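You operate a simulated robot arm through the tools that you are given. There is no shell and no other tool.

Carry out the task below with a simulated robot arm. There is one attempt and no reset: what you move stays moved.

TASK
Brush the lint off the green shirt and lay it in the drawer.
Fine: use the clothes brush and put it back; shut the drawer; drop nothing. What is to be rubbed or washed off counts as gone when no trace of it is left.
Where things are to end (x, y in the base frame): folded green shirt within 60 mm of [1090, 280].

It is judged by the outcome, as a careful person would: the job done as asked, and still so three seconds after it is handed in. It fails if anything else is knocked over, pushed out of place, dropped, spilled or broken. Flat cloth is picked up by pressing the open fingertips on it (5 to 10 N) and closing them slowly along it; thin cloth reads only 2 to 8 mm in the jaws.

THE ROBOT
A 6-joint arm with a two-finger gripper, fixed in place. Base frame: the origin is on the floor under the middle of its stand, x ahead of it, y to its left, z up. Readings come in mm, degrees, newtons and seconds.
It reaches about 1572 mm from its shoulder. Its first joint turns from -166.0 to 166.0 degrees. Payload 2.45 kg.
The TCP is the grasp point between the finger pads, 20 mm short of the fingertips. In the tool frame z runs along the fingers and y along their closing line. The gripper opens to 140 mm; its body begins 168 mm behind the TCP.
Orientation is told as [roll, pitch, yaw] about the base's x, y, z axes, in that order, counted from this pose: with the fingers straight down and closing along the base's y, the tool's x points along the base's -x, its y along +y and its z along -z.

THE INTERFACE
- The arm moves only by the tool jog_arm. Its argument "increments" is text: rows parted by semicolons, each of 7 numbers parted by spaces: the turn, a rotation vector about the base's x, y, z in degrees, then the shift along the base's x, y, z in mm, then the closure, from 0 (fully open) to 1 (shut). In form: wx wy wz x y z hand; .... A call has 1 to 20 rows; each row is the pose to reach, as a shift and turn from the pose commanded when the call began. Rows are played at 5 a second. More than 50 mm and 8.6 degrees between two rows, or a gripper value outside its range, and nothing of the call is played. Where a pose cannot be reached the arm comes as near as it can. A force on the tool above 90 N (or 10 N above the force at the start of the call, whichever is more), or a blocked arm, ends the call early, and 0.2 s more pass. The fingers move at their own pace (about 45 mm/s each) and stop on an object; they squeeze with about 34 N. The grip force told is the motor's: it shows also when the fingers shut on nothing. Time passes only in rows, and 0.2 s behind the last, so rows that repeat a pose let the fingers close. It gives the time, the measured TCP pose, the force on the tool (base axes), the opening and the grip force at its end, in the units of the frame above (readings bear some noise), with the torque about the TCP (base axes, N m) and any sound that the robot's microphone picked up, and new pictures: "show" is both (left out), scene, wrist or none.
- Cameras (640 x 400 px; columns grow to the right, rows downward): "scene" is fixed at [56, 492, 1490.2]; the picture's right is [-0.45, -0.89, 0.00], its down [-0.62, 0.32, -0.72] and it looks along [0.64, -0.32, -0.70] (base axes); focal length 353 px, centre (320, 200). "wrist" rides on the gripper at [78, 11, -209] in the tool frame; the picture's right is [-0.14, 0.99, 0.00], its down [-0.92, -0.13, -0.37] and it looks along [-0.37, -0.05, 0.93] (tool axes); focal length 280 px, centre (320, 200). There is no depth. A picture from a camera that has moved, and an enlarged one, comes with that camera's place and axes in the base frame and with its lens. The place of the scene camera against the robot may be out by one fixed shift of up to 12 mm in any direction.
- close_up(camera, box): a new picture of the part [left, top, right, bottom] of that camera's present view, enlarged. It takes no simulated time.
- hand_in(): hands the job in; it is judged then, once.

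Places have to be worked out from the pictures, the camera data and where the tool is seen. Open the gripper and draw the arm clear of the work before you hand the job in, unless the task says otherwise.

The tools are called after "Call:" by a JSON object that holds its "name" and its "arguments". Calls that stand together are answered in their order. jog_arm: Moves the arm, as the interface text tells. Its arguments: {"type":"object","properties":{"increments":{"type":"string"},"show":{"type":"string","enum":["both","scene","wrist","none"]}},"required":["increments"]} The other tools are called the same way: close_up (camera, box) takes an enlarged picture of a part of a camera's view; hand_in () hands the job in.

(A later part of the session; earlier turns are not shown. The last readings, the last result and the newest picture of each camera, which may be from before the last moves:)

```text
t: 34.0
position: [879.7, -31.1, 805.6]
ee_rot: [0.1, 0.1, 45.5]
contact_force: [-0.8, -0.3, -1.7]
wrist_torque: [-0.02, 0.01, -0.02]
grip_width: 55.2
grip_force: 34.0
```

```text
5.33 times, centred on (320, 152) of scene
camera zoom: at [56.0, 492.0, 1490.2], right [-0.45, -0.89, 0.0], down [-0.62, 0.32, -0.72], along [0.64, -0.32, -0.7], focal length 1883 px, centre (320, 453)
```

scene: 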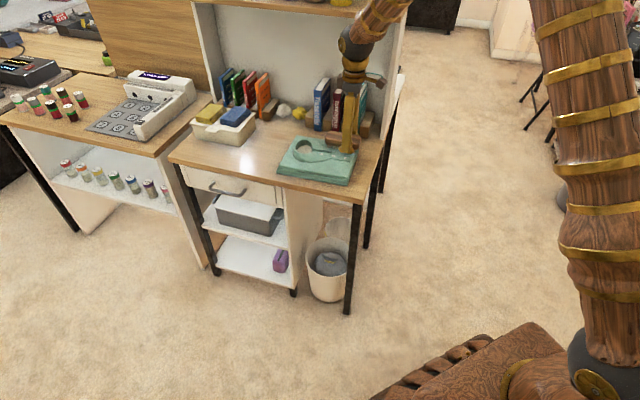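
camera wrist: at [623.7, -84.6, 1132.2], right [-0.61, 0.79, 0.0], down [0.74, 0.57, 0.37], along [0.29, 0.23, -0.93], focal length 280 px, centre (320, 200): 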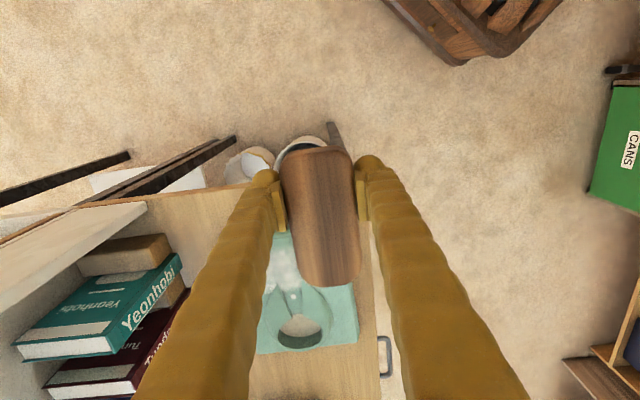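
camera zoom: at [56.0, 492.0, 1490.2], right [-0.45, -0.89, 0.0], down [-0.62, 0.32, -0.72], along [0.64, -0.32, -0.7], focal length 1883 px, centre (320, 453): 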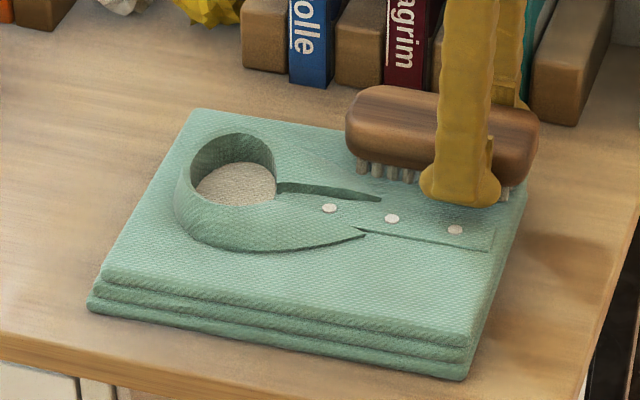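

The visible part looks clean (only buttons left). I'll lift clear and inspect the whole shirt, especially the back edge under the brush.

Call:
{"name": "jog_arm", "arguments": {"increments": "0 0 0 0 0 10 1; 0 0 0 0 0 45 1; 0 0 0 0 0 90 1; 0 0 0 -20 -20 120 1; 0 0 0 -50 -50 140 1; 0 0 0 -80 -80 140 1; 0 0 0 -110 -110 140 1; 0 0 0 -110 -110 140 1"}}

Call:
{"name": "close_up", "arguments": {"camera": "scene", "box": [270, 125, 370, 190]}}

Call:
{"name": "close_up", "arguments": {"camera": "scene", "box": [315, 130, 370, 170]}}

```text
t: 35.8
position: [770.2, -144.6, 941.5]
ee_rot: [-0.1, 0.0, 45.5]
contact_force: [0.3, -0.1, -1.6]
wrist_torque: [-0.03, 0.04, 0.01]
grip_width: 55.3
grip_force: 33.9
camera wrist: at [708.5, -191.2, 1151.1], right [-0.61, 0.79, 0.0], down [0.74, 0.57, 0.37], along [0.29, 0.23, -0.93], focal length 280 px, centre (320, 200)
```

scene: 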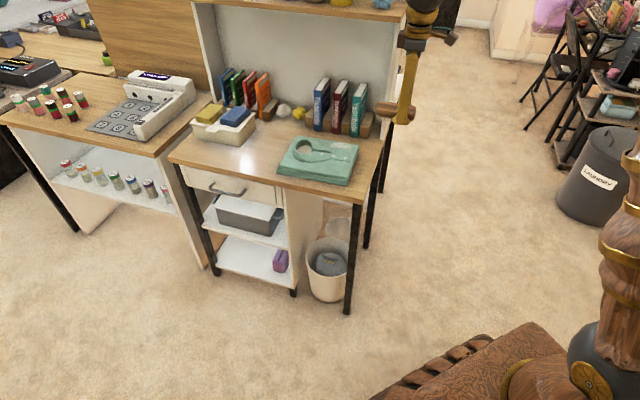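
wrist: 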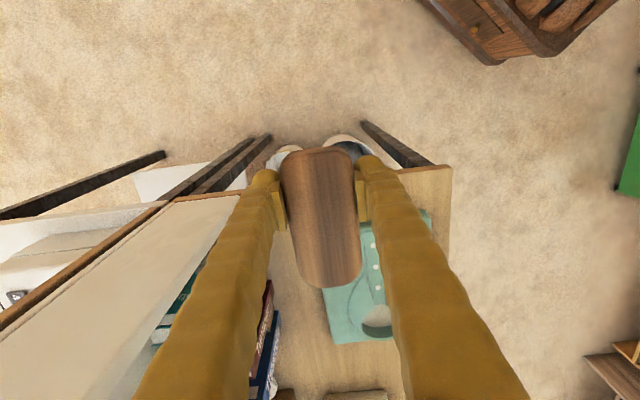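

```text
6.15 times, centred on (320, 158) of scene
camera zoom: at [56.0, 492.0, 1490.2], right [-0.45, -0.89, 0.0], down [-0.62, 0.32, -0.72], along [0.64, -0.32, -0.7], focal length 2173 px, centre (320, 462)
```

zoom: 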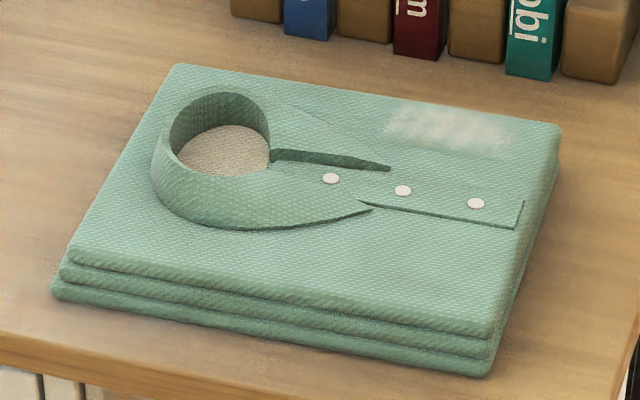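

```text
10.00 times, centred on (342, 150) of scene
camera zoom: at [56.0, 492.0, 1490.2], right [-0.45, -0.89, 0.0], down [-0.62, 0.32, -0.72], along [0.64, -0.32, -0.7], focal length 3531 px, centre (95, 700)
```

zoom: 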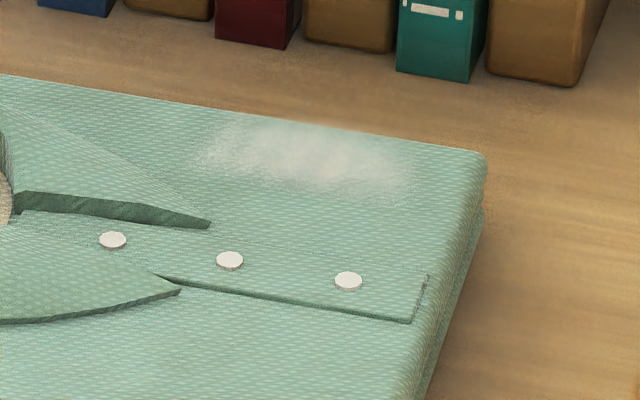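

Only a faint strip near the back edge remains, where contact was lost on the return stroke. I'll go back over it with the brush centred at d ≈ 160 and proper contact.

Call:
{"name": "jog_arm", "arguments": {"increments": "0 0 0 30 27 0 1; 0 0 0 60 55 -10 1; 0 0 0 90 82 -30 1; 0 0 0 116.4 106.6 -60 1; 0 0 0 116.4 106.6 -95 1; 0 0 0 116.4 106.6 -120 1; 0 0 0 116.4 106.6 -134 1; 0 0 0 116.4 106.6 -139 1; 0 0 0 116.4 106.6 -140 1; 0 0 0 116.4 106.6 -140 1", "show": "none"}}

Call:
{"name": "jog_arm", "arguments": {"increments": "0 0 0 0 0 -0.4 1; 0 0 0 0 0 -0.7 1; 0 0 0 0 0 -0.7 1", "show": "none"}}

```text
t: 38.0
position: [885.7, -34.5, 804.9]
ee_rot: [0.0, 0.0, 45.5]
contact_force: [-3.1, -2.7, 11.5]
wrist_torque: [-0.09, 0.14, 0.0]
grip_width: 55.0
grip_force: 34.4
```

```text
t: 38.8
position: [884.2, -34.9, 803.2]
ee_rot: [-0.1, -0.1, 45.4]
contact_force: [0.5, 6.4, 32.4]
wrist_torque: [0.27, 0.0, 0.09]
grip_width: 55.4
grip_force: 34.4
```

Contact is firm; I'll ease half a millimetre and stroke the rear strip forward and back.

Call:
{"name": "jog_arm", "arguments": {"increments": "0 0 0 0 0 0.5 1; 0 0 0 -7 6.6 0.4 1; 0 0 0 -14 13.2 0.3 1; 0 0 0 -21 19.8 0.2 1; 0 0 0 -28 26.4 0.2 1; 0 0 0 -35 33 0.1 1", "show": "none"}}

```text
t: 40.2
position: [850.8, -2.0, 803.5]
ee_rot: [-0.1, 0.0, 45.5]
contact_force: [7.8, -10.6, 25.3]
wrist_torque: [-0.18, -0.15, -0.07]
grip_width: 55.2
grip_force: 34.3
```

Call:
{"name": "jog_arm", "arguments": {"increments": "0 0 0 0 0 0.3 1; 0 0 0 7 -6.6 0.3 1; 0 0 0 14 -13.2 0.3 1; 0 0 0 21 -19.8 0.3 1; 0 0 0 28 -26.4 0.3 1; 0 0 0 35 -33 0.3 1; 0 0 0 40 -37.5 0.3 1", "show": "none"}}

```text
t: 41.8
position: [890.5, -40.8, 802.7]
ee_rot: [0.1, 0.0, 45.5]
contact_force: [-6.6, 7.1, 13.6]
wrist_torque: [-0.09, 0.22, -0.08]
grip_width: 55.5
grip_force: 34.4
```

Contact is steady at 13.6 N. One more forward stroke, and then I lift to look.

Call:
{"name": "jog_arm", "arguments": {"increments": "0 0 0 -7 6.6 0 1; 0 0 0 -14 13.2 0 1; 0 0 0 -21 19.8 0 1; 0 0 0 -28 26.4 0 1; 0 0 0 -35 33 0 1; 0 0 0 -42 39.6 0 1; 0 0 0 -42 39.6 20 1; 0 0 0 -42 39.6 60 1; 0 0 0 -57 24.6 100 1; 0 0 0 -82 0 130 1; 0 0 0 -112 -30 140 1; 0 0 0 -142 -60 140 1; 0 0 0 -142 -60 140 1"}}

Call:
{"name": "close_up", "arguments": {"camera": "scene", "box": [270, 125, 370, 190]}}

Call:
{"name": "close_up", "arguments": {"camera": "scene", "box": [315, 130, 370, 170]}}

```text
t: 44.6
position: [747.0, -98.6, 943.0]
ee_rot: [0.0, -0.1, 45.5]
contact_force: [0.3, 0.2, -1.1]
wrist_torque: [-0.03, 0.0, 0.02]
grip_width: 55.4
grip_force: 33.8
camera wrist: at [684.2, -146.2, 1151.9], right [-0.61, 0.79, 0.0], down [0.74, 0.57, 0.37], along [0.29, 0.23, -0.93], focal length 280 px, centre (320, 200)
```

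scene: 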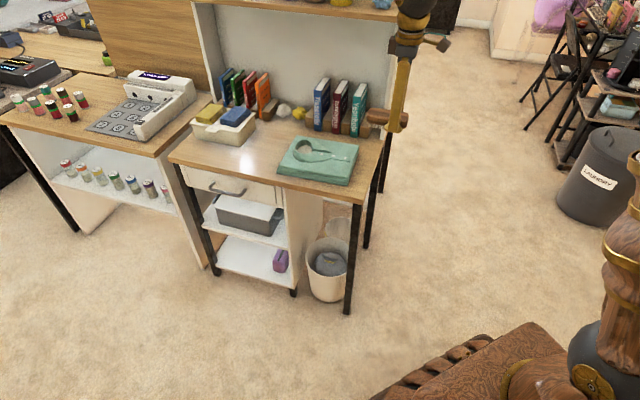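
wrist: 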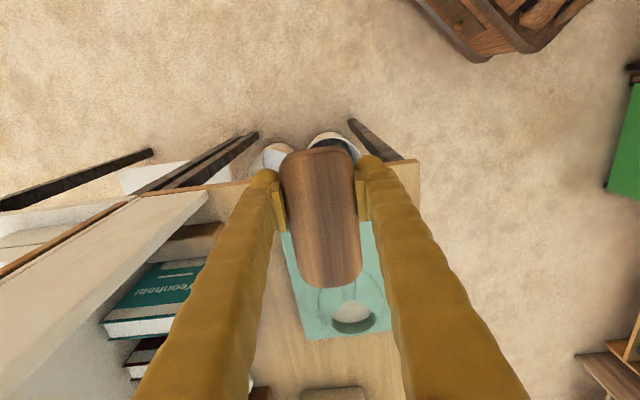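

```text
6.15 times, centred on (320, 158) of scene
camera zoom: at [56.0, 492.0, 1490.2], right [-0.45, -0.89, 0.0], down [-0.62, 0.32, -0.72], along [0.64, -0.32, -0.7], focal length 2173 px, centre (320, 462)
```

zoom: 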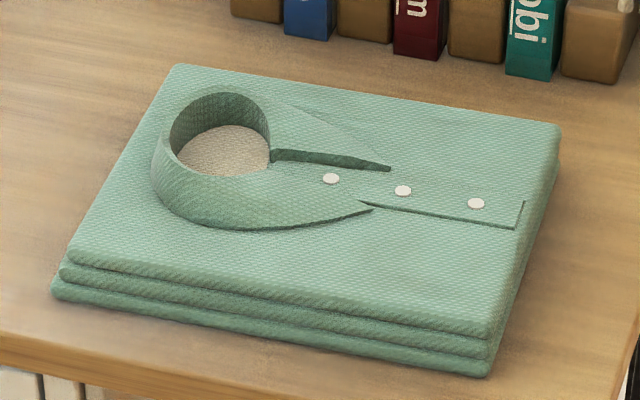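

```text
10.00 times, centred on (342, 150) of scene
camera zoom: at [56.0, 492.0, 1490.2], right [-0.45, -0.89, 0.0], down [-0.62, 0.32, -0.72], along [0.64, -0.32, -0.7], focal length 3531 px, centre (95, 700)
```

zoom: 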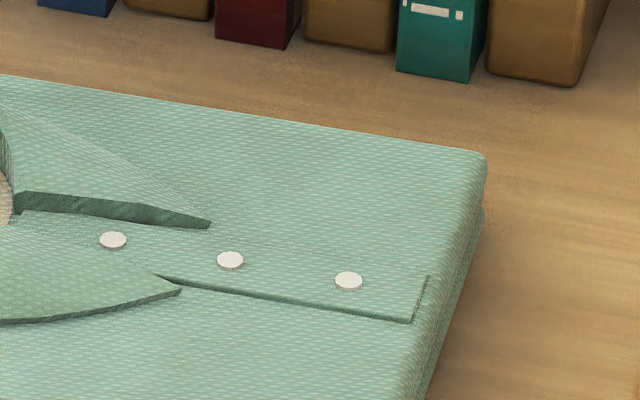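

The shirt looks clean. I'll examine the rest of the former patch at high zoom before putting the brush back.

Call:
{"name": "close_up", "arguments": {"camera": "scene", "box": [310, 150, 360, 186]}}

Call:
{"name": "close_up", "arguments": {"camera": "scene", "box": [315, 136, 350, 161]}}

Call:
{"name": "close_up", "arguments": {"camera": "wrist", "box": [260, 200, 420, 350]}}

```text
11.11 times, centred on (335, 168) of scene
camera zoom: at [56.0, 492.0, 1490.2], right [-0.45, -0.89, 0.0], down [-0.62, 0.32, -0.72], along [0.64, -0.32, -0.7], focal length 3923 px, centre (153, 556)
```

zoom: 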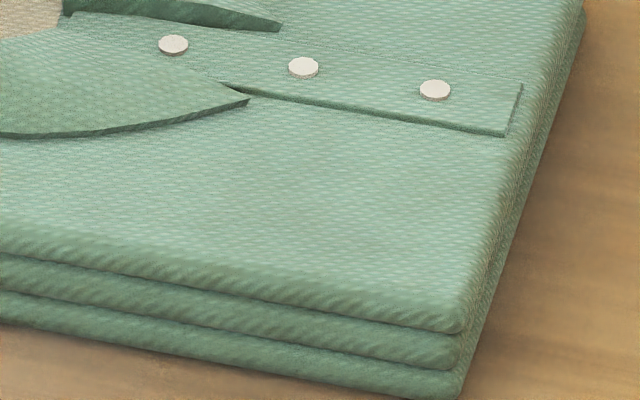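

```text
16.00 times, centred on (332, 148) of scene
camera zoom: at [56.0, 492.0, 1490.2], right [-0.45, -0.89, 0.0], down [-0.62, 0.32, -0.72], along [0.64, -0.32, -0.7], focal length 5649 px, centre (120, 1024)
```

zoom: 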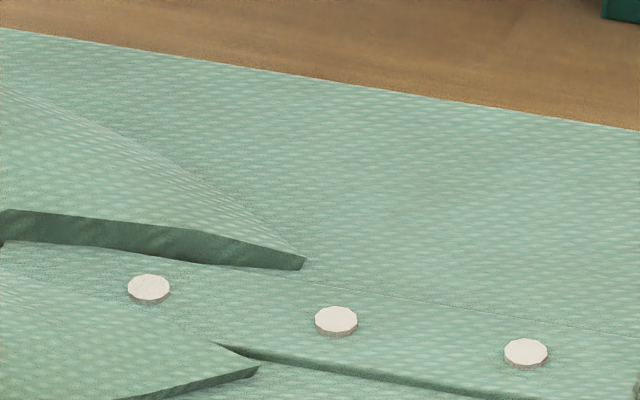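

```text
2.67 times, centred on (340, 275) of wrist
camera zoom: at [684.2, -146.2, 1151.9], right [-0.61, 0.79, 0.0], down [0.74, 0.57, 0.37], along [0.29, 0.23, -0.93], focal length 748 px, centre (267, 0)
```

zoom: 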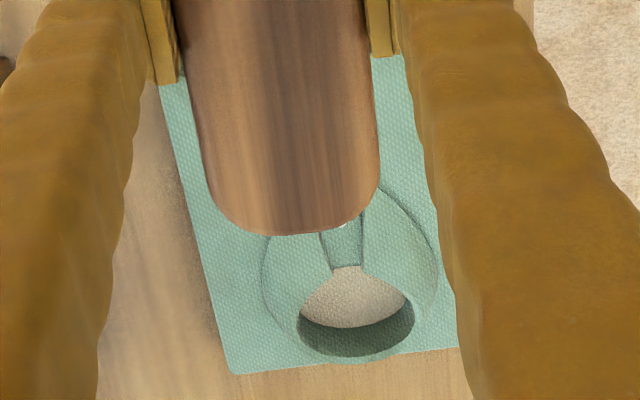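

It looks clean at every zoom. To be sure no faint trace is left, I'll make one more full-length light pass over the whole patch, a bit further inward.

Call:
{"name": "jog_arm", "arguments": {"increments": "0 0 0 35 17 0 1; 0 0 0 70 35 -15 1; 0 0 0 105 52 -40 1; 0 0 0 137 67.4 -65 1; 0 0 0 137 67.4 -100 1; 0 0 0 137 67.4 -125 1; 0 0 0 137 67.4 -136 1; 0 0 0 137 67.4 -139.5 1; 0 0 0 137 67.4 -139.5 1", "show": "none"}}

```text
t: 46.6
position: [885.6, -32.7, 803.5]
ee_rot: [0.0, 0.0, 45.5]
contact_force: [0.5, -0.7, -1.4]
wrist_torque: [0.0, 0.01, 0.0]
grip_width: 55.1
grip_force: 33.5
```

Call:
{"name": "jog_arm", "arguments": {"increments": "0 0 0 0 0 -0.6 1; 0 0 0 -8.3 7.9 -0.8 1; 0 0 0 -16.6 15.8 -0.8 1; 0 0 0 -25 23.7 -0.8 1; 0 0 0 -33.3 31.6 -0.7 1; 0 0 0 -41.6 39.5 -0.6 1", "show": "none"}}

```text
t: 48.0
position: [843.9, 7.3, 804.4]
ee_rot: [0.0, 0.0, 45.5]
contact_force: [0.1, -0.6, -1.5]
wrist_torque: [-0.02, 0.03, 0.02]
grip_width: 55.3
grip_force: 34.0
```

Contact isn't reached here yet; I'll lower by small steps and continue the stroke.

Call:
{"name": "jog_arm", "arguments": {"increments": "0 0 0 0 0 -0.5 1; 0 0 0 0 0 -0.8 1; 0 0 0 0 0 -0.8 1", "show": "none"}}

```text
t: 48.8
position: [843.3, 7.3, 803.4]
ee_rot: [0.0, 0.0, 45.5]
contact_force: [-2.2, 1.9, 6.8]
wrist_torque: [0.12, -0.03, 0.06]
grip_width: 55.2
grip_force: 33.8
```

Call:
{"name": "jog_arm", "arguments": {"increments": "0 0 0 -8.3 7.9 0 1; 0 0 0 -16.6 15.8 0.1 1; 0 0 0 -25 23.7 0.2 1; 0 0 0 -33.3 31.6 0.3 1; 0 0 0 -43 41 0.4 1; 0 0 0 -33.3 31.6 0.3 1; 0 0 0 -25 23.7 0.2 1; 0 0 0 -16.6 15.8 0.1 1; 0 0 0 -8.3 7.9 0 1; 0 0 0 0 0 0 1", "show": "none"}}

```text
t: 51.0
position: [844.3, 8.0, 802.4]
ee_rot: [0.0, 0.0, 45.4]
contact_force: [-7.2, 6.9, 17.1]
wrist_torque: [0.13, 0.09, 0.09]
grip_width: 55.6
grip_force: 33.8
```

Call:
{"name": "jog_arm", "arguments": {"increments": "0 0 0 8.3 -7.9 0 1; 0 0 0 16.6 -15.8 0 1; 0 0 0 25 -23.7 0 1; 0 0 0 33.3 -31.6 0 1; 0 0 0 41.6 -39.5 0 1; 0 0 0 46 -43.7 0 1", "show": "none"}}

```text
t: 52.4
position: [889.6, -36.9, 804.1]
ee_rot: [0.0, 0.0, 45.6]
contact_force: [-3.4, 3.3, 5.7]
wrist_torque: [-0.05, 0.01, 0.03]
grip_width: 55.4
grip_force: 33.7
```

Good even contact over the full length. A last forward stroke, then lift and check.

Call:
{"name": "jog_arm", "arguments": {"increments": "0 0 0 -9 8.5 0 1; 0 0 0 -18 17 0 1; 0 0 0 -27 25.6 0 1; 0 0 0 -36 34.1 0 1; 0 0 0 -45 42.7 0 1; 0 0 0 -45 42.7 20 1; 0 0 0 -45 42.7 60 1; 0 0 0 -45 42.7 100 1; 0 0 0 -45 42.7 148 1; 0 0 0 -65 22.7 160 1; 0 0 0 -95 -7.3 160 1; 0 0 0 -115 -27.3 160 1; 0 0 0 -115 -27.3 160 1"}}

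Call:
{"name": "close_up", "arguments": {"camera": "scene", "box": [270, 125, 370, 190]}}

Call:
{"name": "close_up", "arguments": {"camera": "scene", "box": [310, 130, 410, 190]}}

```text
t: 55.2
position: [774.5, -66.1, 961.5]
ee_rot: [0.0, 0.1, 45.6]
contact_force: [0.4, 0.8, -1.9]
wrist_torque: [-0.01, 0.04, -0.02]
grip_width: 55.1
grip_force: 34.1
camera wrist: at [713.7, -114.0, 1170.6], right [-0.61, 0.79, 0.0], down [0.74, 0.57, 0.37], along [0.29, 0.23, -0.93], focal length 280 px, centre (320, 200)
```

scene: 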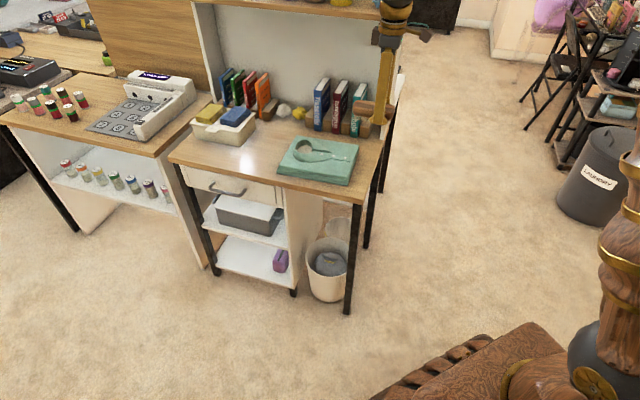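
wrist: 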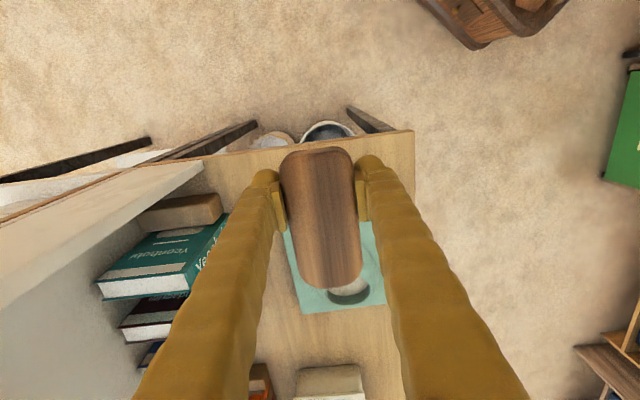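

```text
6.15 times, centred on (320, 158) of scene
camera zoom: at [56.0, 492.0, 1490.2], right [-0.45, -0.89, 0.0], down [-0.62, 0.32, -0.72], along [0.64, -0.32, -0.7], focal length 2173 px, centre (320, 462)
```

zoom: 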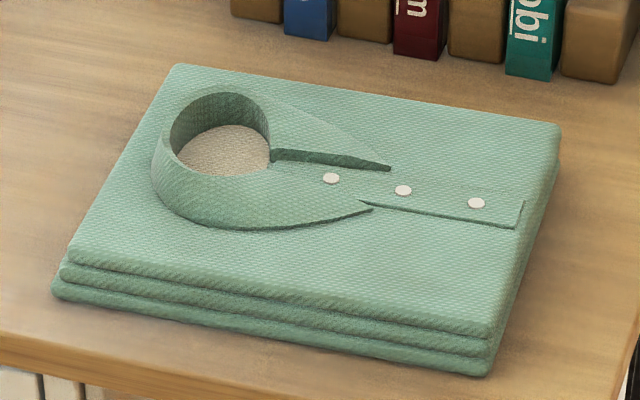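

```text
6.40 times, centred on (360, 160) of scene
camera zoom: at [56.0, 492.0, 1490.2], right [-0.45, -0.89, 0.0], down [-0.62, 0.32, -0.72], along [0.64, -0.32, -0.7], focal length 2260 px, centre (64, 456)
```

zoom: 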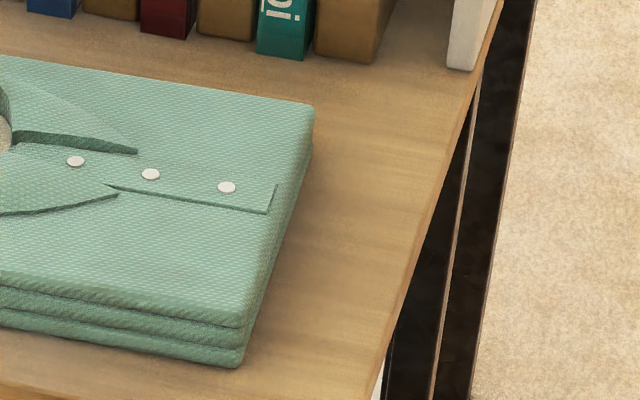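

The shirt is clean and hasn't moved. Now I'll carry the brush back over its original spot and turn it back to its original heading.

Call:
{"name": "jog_arm", "arguments": {"increments": "0 0 -7 18 22 0 1; 0 0 -14 37 45 0 1; 0 0 -21 55 67 0 1; 0 0 -28 73 89 0 1; 0 0 -35 92 112 0 1; 0 0 -42 110 134 0 1; 0 0 -49 128 156 0 1; 0 0 -56 147 179 0 1; 0 0 -63 165 201 0 1; 0 0 -70 183 223 0 1; 0 0 -77 202 246 0 1; 0 0 -84 220 268 -10 1; 0 0 -90 238 290 -30 1; 0 0 -92 255.4 312 -60 1; 0 0 -92 255.4 312 -90 1; 0 0 -92 255.4 312 -90 1"}}

Call:
{"name": "close_up", "arguments": {"camera": "wrist", "box": [240, 100, 480, 300]}}

Call:
{"name": "close_up", "arguments": {"camera": "scene", "box": [190, 90, 310, 165]}}

```text
t: 58.6
position: [1030.3, 246.5, 872.5]
ee_rot: [0.0, 0.0, -46.5]
contact_force: [0.4, -0.4, -0.3]
wrist_torque: [0.02, 0.04, 0.02]
grip_width: 55.4
grip_force: 34.7
camera wrist: at [984.3, 311.2, 1081.3], right [0.81, 0.58, 0.0], down [0.54, -0.76, 0.37], along [0.21, -0.3, -0.93], focal length 280 px, centre (320, 200)
```

scene: 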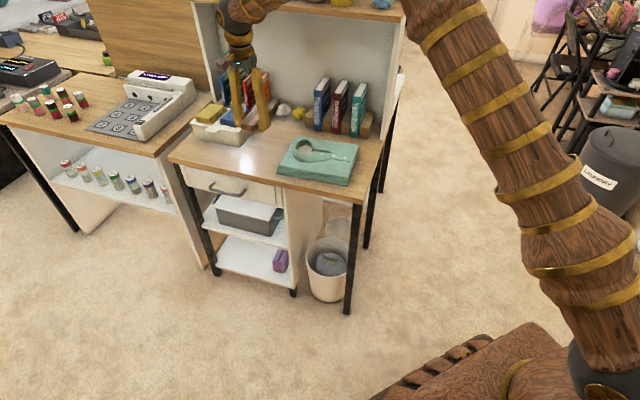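
wrist: 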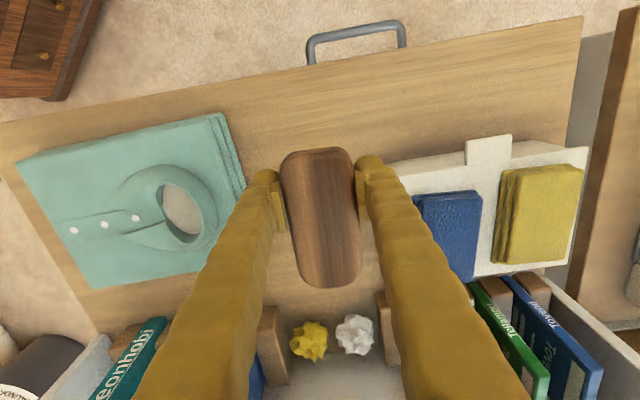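

```text
2.00 times, centred on (360, 200) of wrist
camera zoom: at [984.3, 311.2, 1081.3], right [0.81, 0.58, 0.0], down [0.54, -0.76, 0.37], along [0.21, -0.3, -0.93], focal length 561 px, centre (240, 200)
```

zoom: 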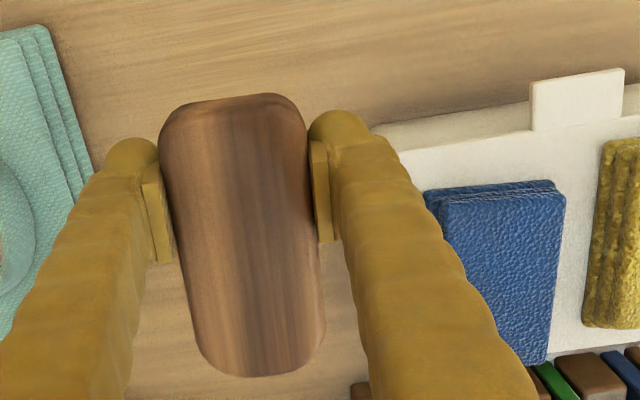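

```text
5.33 times, centred on (250, 128) of scene
camera zoom: at [56.0, 492.0, 1490.2], right [-0.45, -0.89, 0.0], down [-0.62, 0.32, -0.72], along [0.64, -0.32, -0.7], focal length 1883 px, centre (693, 587)
```

zoom: 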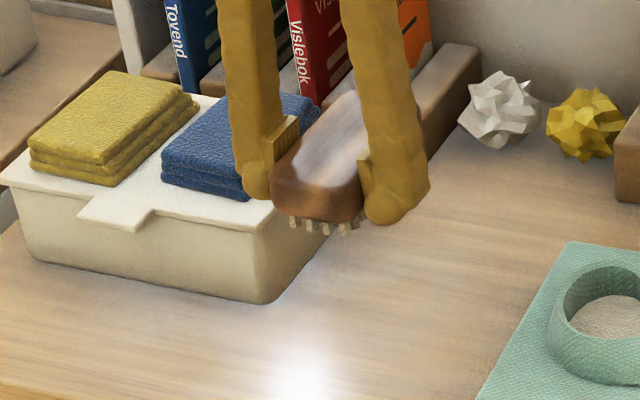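

The brush is over its spot. I'll descend to just above the table, and then feel for contact.

Call:
{"name": "jog_arm", "arguments": {"increments": "0 0 0 0 0 -30 1; 0 0 0 0 0 -55 1; 0 0 0 0 0 -75 1; 0 0 0 0 0 -88 1; 0 0 0 0 0 -95 1; 0 0 0 0 0 -99 1; 0 0 0 0 0 -101 1; 0 0 0 0 0 -101 1", "show": "none"}}

```text
t: 60.4
position: [1030.6, 246.7, 771.2]
ee_rot: [0.1, 0.0, -46.5]
contact_force: [-1.0, -0.6, -0.4]
wrist_torque: [0.01, 0.01, -0.01]
grip_width: 55.0
grip_force: 34.0
```

Call:
{"name": "jog_arm", "arguments": {"increments": "0 0 0 0 0 -1 1; 0 0 0 0 0 -2 1; 0 0 0 0 0 -2 1", "show": "none"}}

```text
t: 61.2
position: [1029.6, 248.2, 769.2]
ee_rot: [0.1, 0.0, -46.6]
contact_force: [-0.2, -0.1, -1.6]
wrist_torque: [0.04, 0.02, 0.0]
grip_width: 55.3
grip_force: 33.9
```

Call:
{"name": "jog_arm", "arguments": {"increments": "0 0 0 0 0 -1 1; 0 0 0 0 0 -1 1", "show": "none"}}

```text
t: 61.8
position: [1030.2, 247.7, 769.2]
ee_rot: [0.0, -0.1, -46.6]
contact_force: [0.6, 0.7, -1.3]
wrist_torque: [0.02, 0.01, -0.02]
grip_width: 55.3
grip_force: 34.2
```

Call:
{"name": "jog_arm", "arguments": {"increments": "0 0 0 0 0 -0.5 1; 0 0 0 0 0 -1 1; 0 0 0 0 0 -1 1", "show": "scene"}}

Call:
{"name": "close_up", "arguments": {"camera": "scene", "box": [220, 120, 300, 170]}}

```text
t: 62.6
position: [1029.7, 248.4, 767.8]
ee_rot: [0.0, 0.0, -46.5]
contact_force: [0.4, -0.7, -0.5]
wrist_torque: [0.03, 0.04, -0.02]
grip_width: 55.1
grip_force: 34.2
```

scene: 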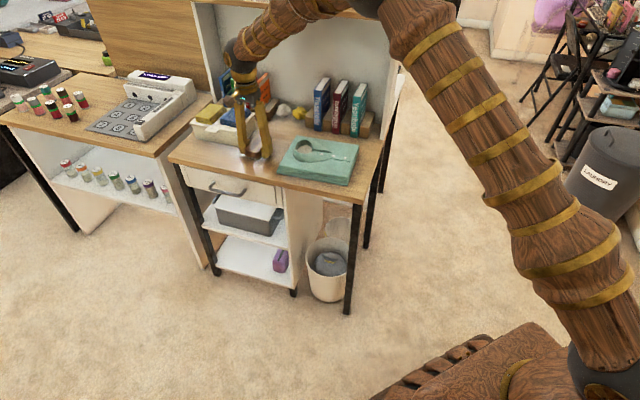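

```text
8.00 times, centred on (260, 145) of scene
camera zoom: at [56.0, 492.0, 1490.2], right [-0.45, -0.89, 0.0], down [-0.62, 0.32, -0.72], along [0.64, -0.32, -0.7], focal length 2825 px, centre (800, 640)
```

zoom: 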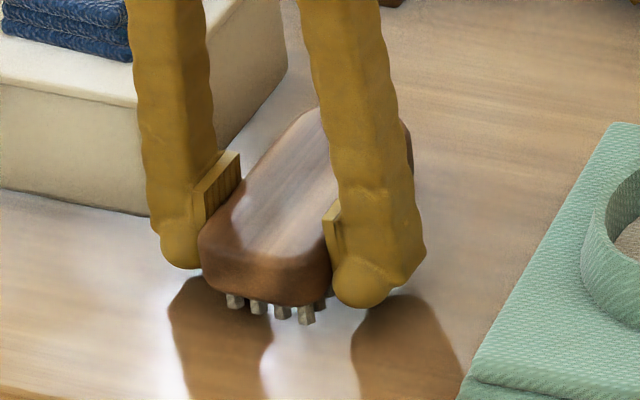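

Still not touching; bristles are almost down. I'll continue in 1 mm steps.

Call:
{"name": "jog_arm", "arguments": {"increments": "0 0 0 0 0 -0.5 1; 0 0 0 0 0 -1 1; 0 0 0 0 0 -1 1", "show": "none"}}

```text
t: 63.4
position: [1030.3, 248.5, 766.9]
ee_rot: [0.0, -0.1, -46.5]
contact_force: [-2.2, 2.9, 14.1]
wrist_torque: [-0.1, 0.05, 0.03]
grip_width: 55.2
grip_force: 34.0
```

The brush is on the table. I'll ease 0.6 mm, open slowly to 68 mm, and check that it stands still.

Call:
{"name": "jog_arm", "arguments": {"increments": "0 0 0 0 0 0.6 1; 0 0 0 0 0 0.6 0.62; 0 0 0 0 0 0.6 0.58; 0 0 0 0 0 0.6 0.54; 0 0 0 0 0 0.6 0.514; 0 0 0 0 0 0.6 0.514"}}

Call:
{"name": "close_up", "arguments": {"camera": "wrist", "box": [240, 130, 400, 230]}}

```text
t: 64.8
position: [1028.8, 248.3, 767.4]
ee_rot: [0.0, 0.0, -46.5]
contact_force: [-0.4, -0.3, -0.4]
wrist_torque: [-0.01, -0.01, -0.01]
grip_width: 68.0
grip_force: 0.1
camera wrist: at [984.7, 312.7, 975.8], right [0.81, 0.58, 0.0], down [0.54, -0.76, 0.37], along [0.21, -0.3, -0.93], focal length 280 px, centre (320, 200)
```

scene: 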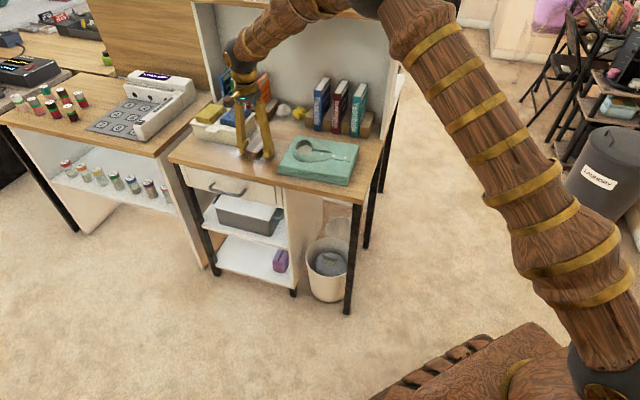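
wrist: 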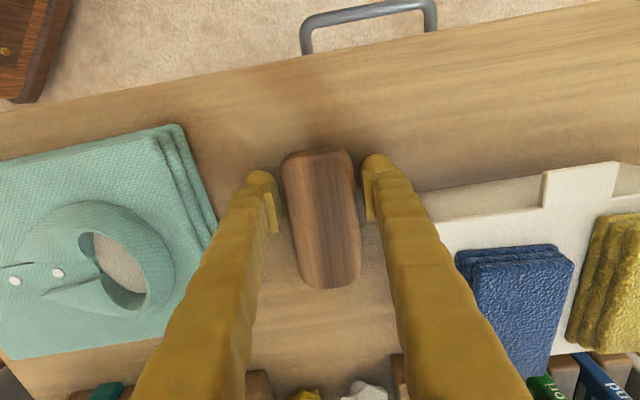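

```text
4.00 times, centred on (320, 180) of wrist
camera zoom: at [984.7, 312.7, 975.8], right [0.81, 0.58, 0.0], down [0.54, -0.76, 0.37], along [0.21, -0.3, -0.93], focal length 1122 px, centre (320, 280)
```

zoom: 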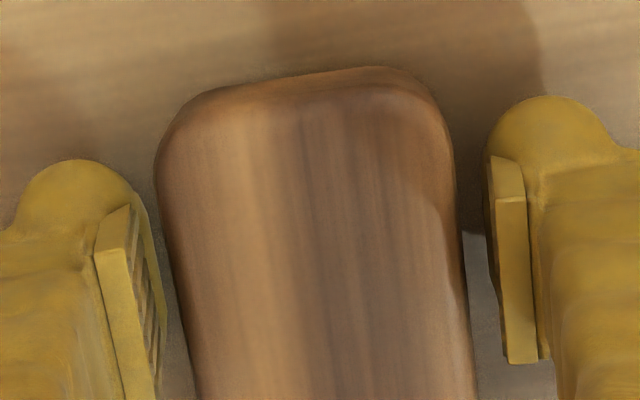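

The brush is back on its spot and released. I'll rise straight up, then draw back in front of the desk while turning the hand for the drawer handle.

Call:
{"name": "jog_arm", "arguments": {"increments": "0 0 0 0 0 15 0.514; 0 0 0 0 0 45 0.514; 0 0 0 0 0 85 0.514; 0 0 0 0 0 125 0.514; 0 0 8 -15 20 145 0.514; 0 0 16 -32 45 150 0.514; 0 0 24 -50 70 150 0.514; 0 0 32 -68 95 150 0.514; 0 0 40 -85 120 150 0.514; 0 0 48 -103 145 150 0.514; 0 0 56 -120 170 140 0.6; 0 0 64 -138 195 130 0.65; 0 0 72 -155 220 115 0.7; 0 0 80 -170 245 100 0.7; 0 0 88 -185 265 80 0.7; 0 0 91.5 -191 275 60 0.7; 0 0 91.5 -191 275 40 0.7"}}

Call:
{"name": "close_up", "arguments": {"camera": "scene", "box": [180, 100, 380, 225]}}

```text
t: 68.4
position: [838.6, 523.0, 807.5]
ee_rot: [0.0, 0.0, 45.0]
contact_force: [-0.4, -0.3, -0.5]
wrist_torque: [-0.01, 0.02, 0.0]
grip_width: 42.0
grip_force: 0.1
camera wrist: at [776.4, 474.4, 1017.0], right [-0.6, 0.8, 0.0], down [0.74, 0.56, 0.37], along [0.29, 0.22, -0.93], focal length 280 px, centre (320, 200)
```

scene: 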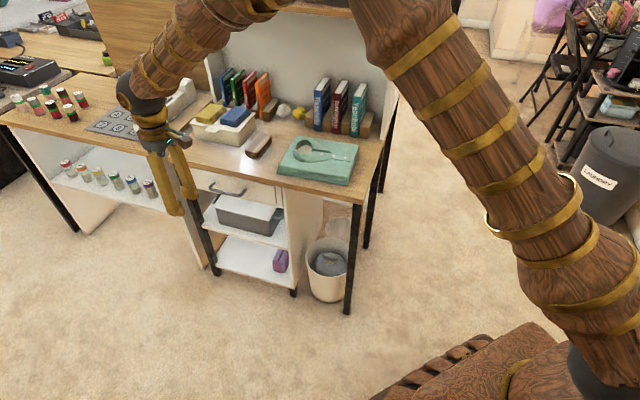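
wrist: 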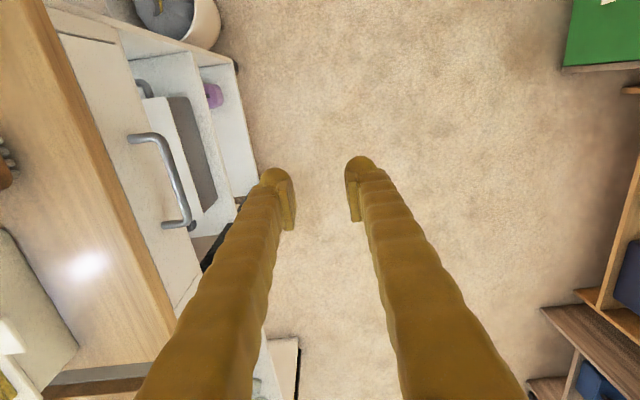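

```text
3.20 times, centred on (280, 162) of scene
camera zoom: at [56.0, 492.0, 1490.2], right [-0.45, -0.89, 0.0], down [-0.62, 0.32, -0.72], along [0.64, -0.32, -0.7], focal length 1130 px, centre (448, 320)
```

zoom: 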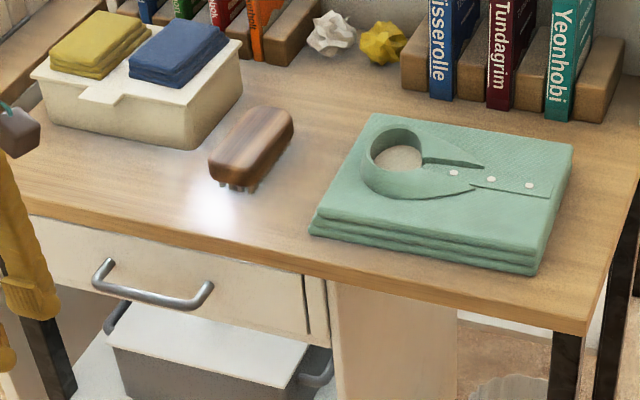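

The brush stands as before. I'll zoom in on the handle from this new angle to pin down its position.

Call:
{"name": "close_up", "arguments": {"camera": "wrist", "box": [40, 60, 280, 260]}}

Call:
{"name": "close_up", "arguments": {"camera": "scene", "box": [180, 155, 300, 230]}}

```text
2.00 times, centred on (160, 160) of wrist
camera zoom: at [776.4, 474.4, 1017.0], right [-0.6, 0.8, 0.0], down [0.74, 0.56, 0.37], along [0.29, 0.22, -0.93], focal length 561 px, centre (640, 280)
```

zoom: 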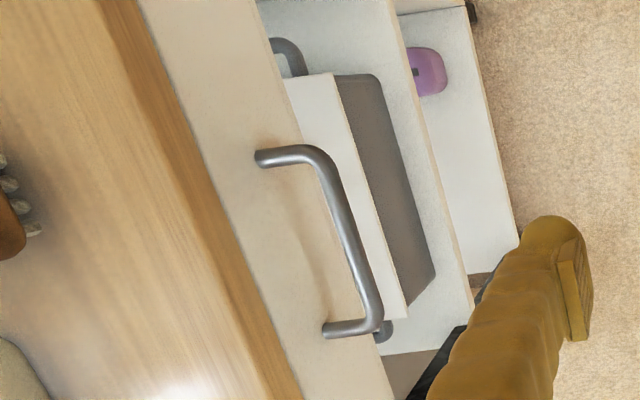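

```text
5.33 times, centred on (240, 192) of scene
camera zoom: at [56.0, 492.0, 1490.2], right [-0.45, -0.89, 0.0], down [-0.62, 0.32, -0.72], along [0.64, -0.32, -0.7], focal length 1883 px, centre (747, 240)
```

zoom: 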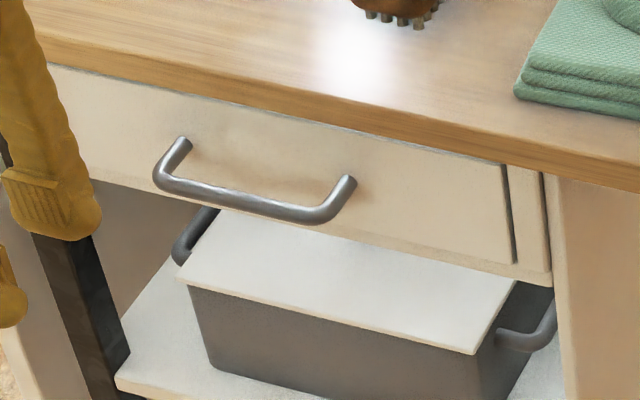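

The handle bar's centre comes out at about (982, 390, 665), 39 mm out from the drawer face, at exactly 45°. I'll pitch the hand to point horizontally at the drawer, with fingers above and below the bar, staying about 150 mm in front of it.

Call:
{"name": "jog_arm", "arguments": {"increments": "-5 -5 0 0 0 -5 0.7; -10 -10 0 0 0 -15 0.7; -15 -15 0 0 0 -25 0.7; -20 -20 0 0 0 -35 0.7; -25 -25 0 0 0 -50 0.7; -30 -30 0 0 0 -65 0.7; -35 -35 0 5 -4 -80 0.7; -40 -40 0 10 -8 -95 0.7; -45 -45 0 15 -12 -110 0.7; -50 -50 0 20 -16 -122 0.7; -55 -55 0 28 -20 -132 0.7; -60 -60 0 35 -26 -141 0.7; -63.64 -63.64 0 35.7 -26.6 -141.5 0.7; -63.64 -63.64 0 35.7 -26.6 -141.5 0.7"}}

```text
t: 71.4
position: [875.2, 496.9, 665.9]
ee_rot: [-90.1, 0.0, 45.0]
contact_force: [0.0, -0.9, 0.3]
wrist_torque: [0.01, 0.02, -0.02]
grip_width: 42.2
grip_force: 0.1
camera wrist: at [672.4, 589.4, 654.9], right [0.1, 0.1, -0.99], down [0.39, 0.91, 0.13], along [0.92, -0.4, 0.05], focal length 280 px, centre (320, 200)
```

scene: 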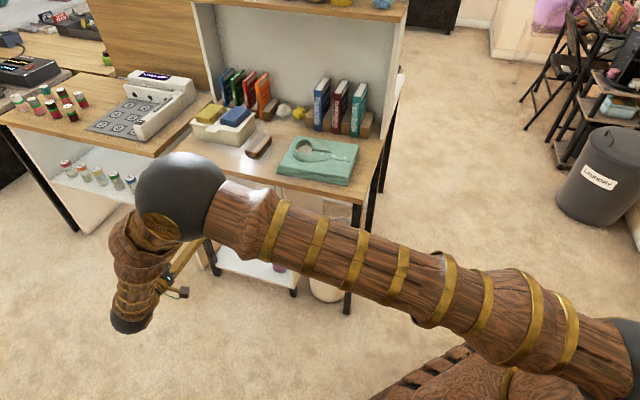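
wrist: 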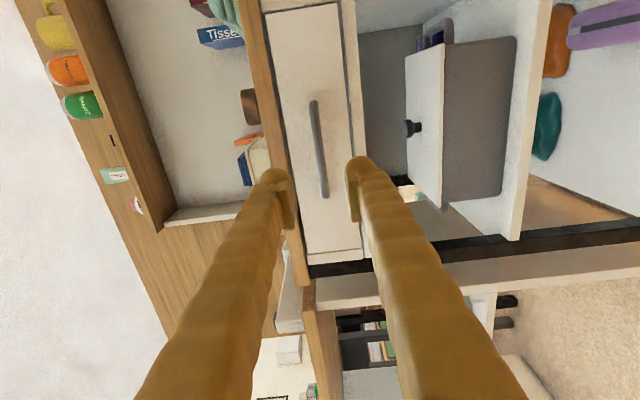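

The handle appears between the open fingers at the right height (z ≈ 666). I'll advance 115 mm toward it and check.

Call:
{"name": "jog_arm", "arguments": {"increments": "0 0 0 21 -21 0 0.7; 0 0 0 42 -42 0 0.7; 0 0 0 62 -62 0 0.7; 0 0 0 75 -75 0 0.7; 0 0 0 82 -82 0 0.7; 0 0 0 82 -82 0 0.7"}}

Call:
{"name": "close_up", "arguments": {"camera": "wrist", "box": [220, 60, 420, 220]}}

```text
t: 72.8
position: [956.8, 414.3, 665.0]
ee_rot: [-90.1, 0.0, 45.0]
contact_force: [0.1, 0.1, -0.4]
wrist_torque: [0.0, -0.02, -0.02]
grip_width: 42.1
grip_force: 0.0
camera wrist: at [754.7, 507.3, 653.9], right [0.1, 0.1, -0.99], down [0.39, 0.91, 0.13], along [0.92, -0.4, 0.05], focal length 280 px, centre (320, 200)
```

scene: 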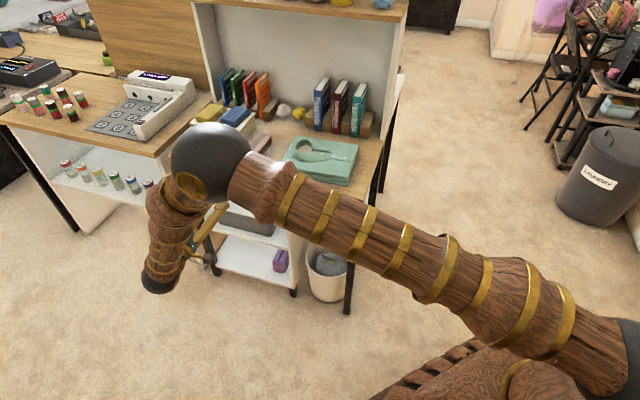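
wrist: 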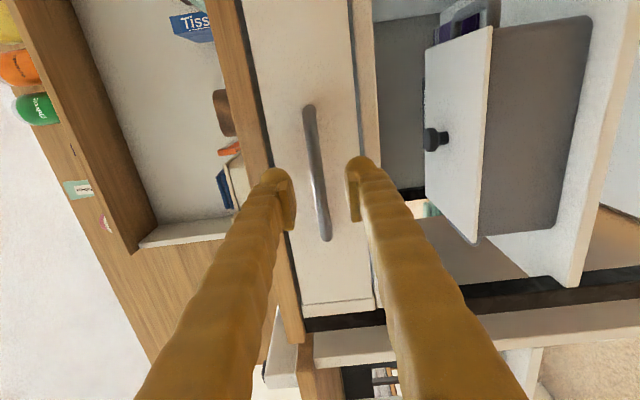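

```text
2.50 times, centred on (320, 140) of wrist
camera zoom: at [754.7, 507.3, 653.9], right [0.1, 0.1, -0.99], down [0.39, 0.91, 0.13], along [0.92, -0.4, 0.05], focal length 701 px, centre (320, 350)
```

zoom: 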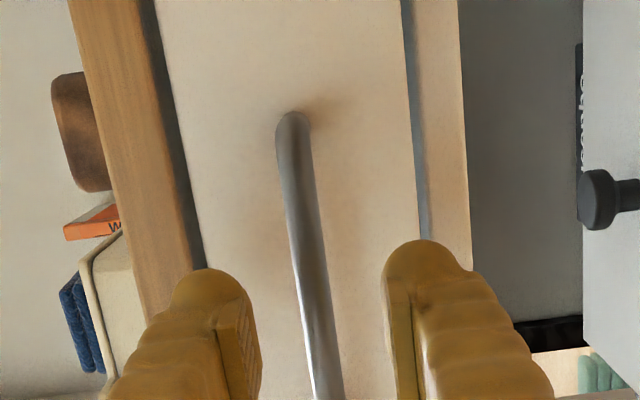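

The bar is centred between the fingers. I'll advance the last 33 mm carefully.

Call:
{"name": "jog_arm", "arguments": {"increments": "0 0 0 8 -8 0 0.7; 0 0 0 15 -15 0 0.7; 0 0 0 20 -20 0 0.7; 0 0 0 23 -23 0 0.7; 0 0 0 23 -23 0 0.7"}}

Call:
{"name": "close_up", "arguments": {"camera": "wrist", "box": [220, 60, 420, 220]}}

```text
t: 74.0
position: [979.2, 391.6, 665.6]
ee_rot: [-90.0, -0.1, 45.0]
contact_force: [0.9, 0.6, -0.2]
wrist_torque: [0.03, -0.04, -0.01]
grip_width: 41.8
grip_force: 0.0
camera wrist: at [777.0, 484.3, 655.1], right [0.1, 0.1, -0.99], down [0.39, 0.91, 0.13], along [0.92, -0.4, 0.05], focal length 280 px, centre (320, 200)
```

scene: 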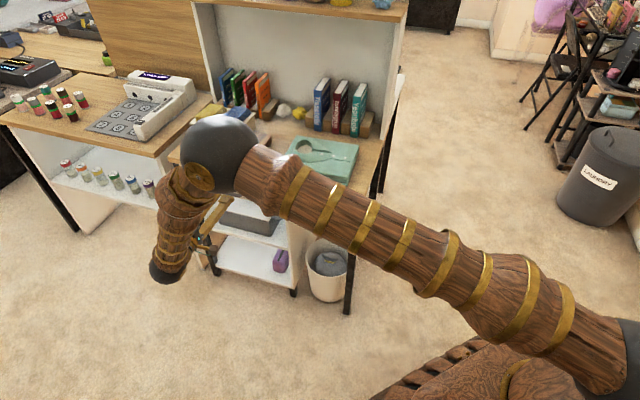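
wrist: 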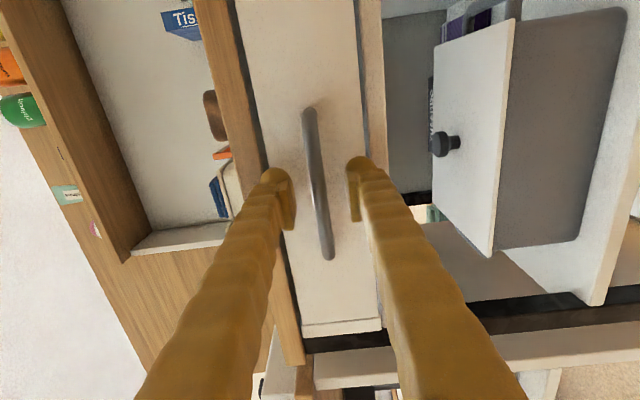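

```text
2.50 times, centred on (320, 140) of wrist
camera zoom: at [777.0, 484.3, 655.1], right [0.1, 0.1, -0.99], down [0.39, 0.91, 0.13], along [0.92, -0.4, 0.05], focal length 701 px, centre (320, 350)
```

zoom: 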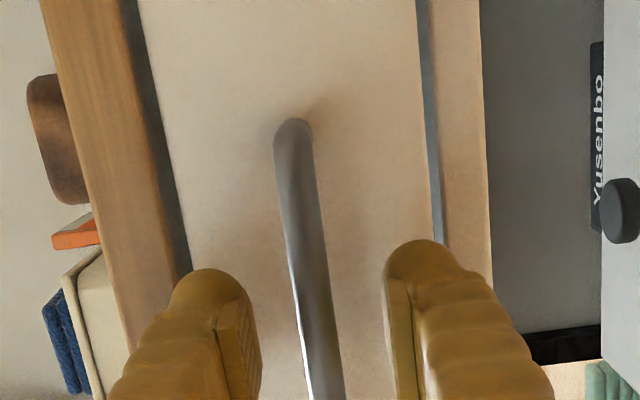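

The TCP is at the bar. I'll close the fingers on it.

Call:
{"name": "jog_arm", "arguments": {"increments": "0 0 0 0 0 0 0.78; 0 0 0 0 0 0 0.86; 0 0 0 0 0 0 0.93; 0 0 0 0 0 0 1; 0 0 0 0 0 0 1; 0 0 0 0 0 0 1"}}

```text
t: 75.4
position: [979.4, 391.5, 666.1]
ee_rot: [-90.0, 0.0, 45.0]
contact_force: [0.5, -0.5, 1.7]
wrist_torque: [-0.02, -0.03, 0.01]
grip_width: 7.1
grip_force: 35.1
camera wrist: at [777.0, 484.3, 655.2], right [0.1, 0.1, -0.99], down [0.39, 0.91, 0.13], along [0.92, -0.4, 0.05], focal length 280 px, centre (320, 200)
```

scene: 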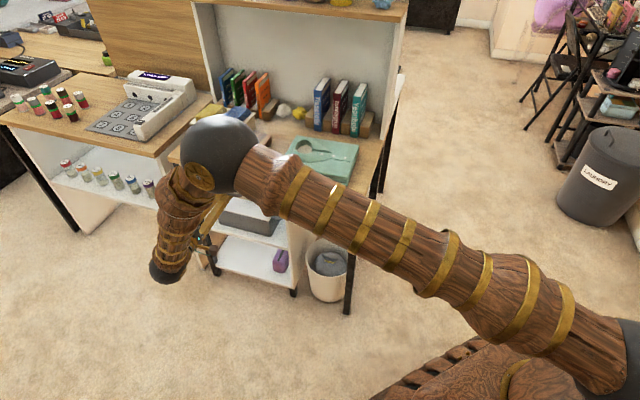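
wrist: 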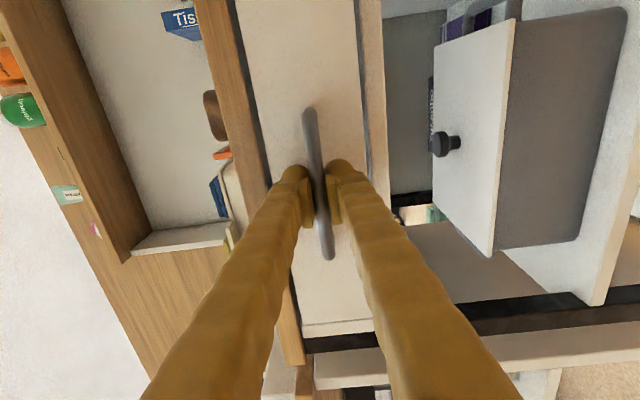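

Gripped (7 mm bar). Now I pull the drawer outward along its slide, first 50 mm.

Call:
{"name": "jog_arm", "arguments": {"increments": "0 0 0 -4 4 0 1; 0 0 0 -9 9 0 1; 0 0 0 -15 15 0 1; 0 0 0 -22 22 0 1; 0 0 0 -29 29 0 1; 0 0 0 -36 36 0 1"}}

```text
t: 76.8
position: [944.7, 426.9, 665.6]
ee_rot: [-90.0, -0.1, 45.1]
contact_force: [-7.0, -5.9, -5.4]
wrist_torque: [0.0, -0.01, 0.02]
grip_width: 7.3
grip_force: 35.2
camera wrist: at [741.4, 519.8, 655.3], right [0.1, 0.1, -0.99], down [0.39, 0.91, 0.13], along [0.92, -0.4, 0.05], focal length 280 px, centre (320, 200)
```

scene: 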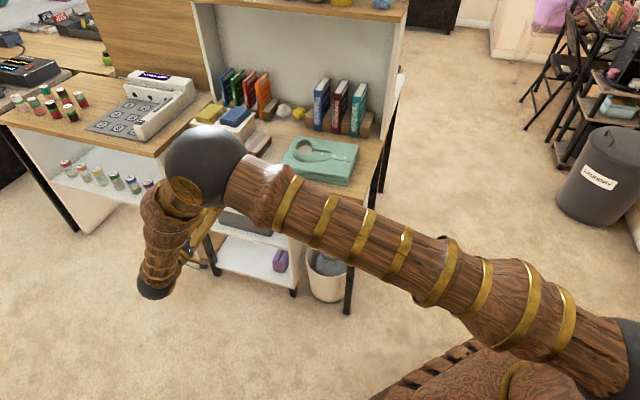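
wrist: 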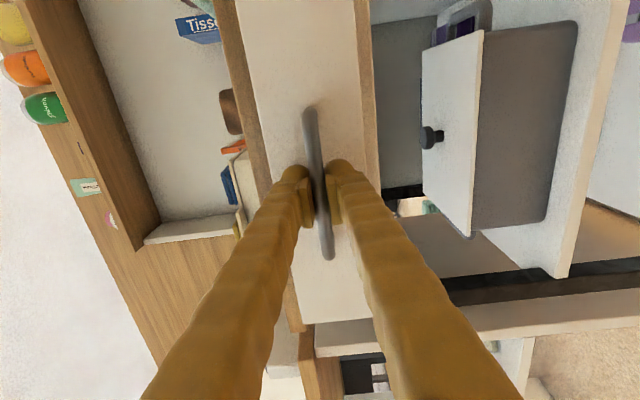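

The drawer slides with only about 9 N of force. I continue pulling.

Call:
{"name": "jog_arm", "arguments": {"increments": "0 0 0 -8 8 0 1; 0 0 0 -16 16 0 1; 0 0 0 -24 24 0 1; 0 0 0 -32 32 0 1; 0 0 0 -40 40 0 1; 0 0 0 -48 48 0 1; 0 0 0 -56 56 0 1; 0 0 0 -64 64 0 1; 0 0 0 -72 72 0 1; 0 0 0 -80 80 0 1"}}

```text
t: 79.0
position: [863.7, 507.7, 665.5]
ee_rot: [-90.0, 0.0, 45.0]
contact_force: [-4.8, -3.5, 11.2]
wrist_torque: [-0.06, 0.02, 0.35]
grip_width: 7.3
grip_force: 35.1
camera wrist: at [661.7, 599.9, 655.0], right [0.1, 0.1, -0.99], down [0.39, 0.91, 0.13], along [0.92, -0.4, 0.05], focal length 280 px, centre (320, 200)
```

scene: 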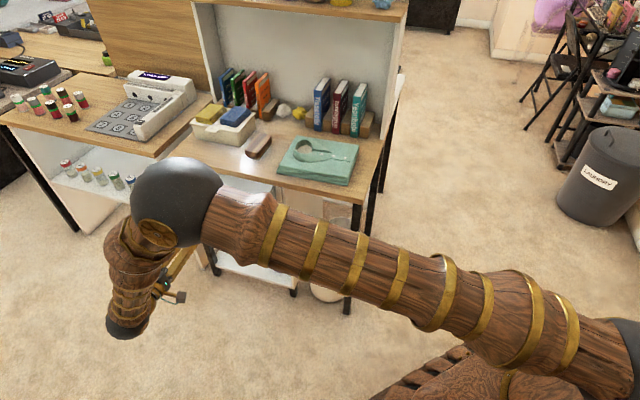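
wrist: 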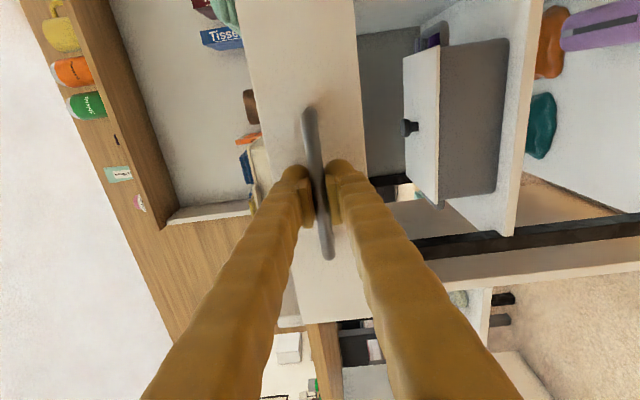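

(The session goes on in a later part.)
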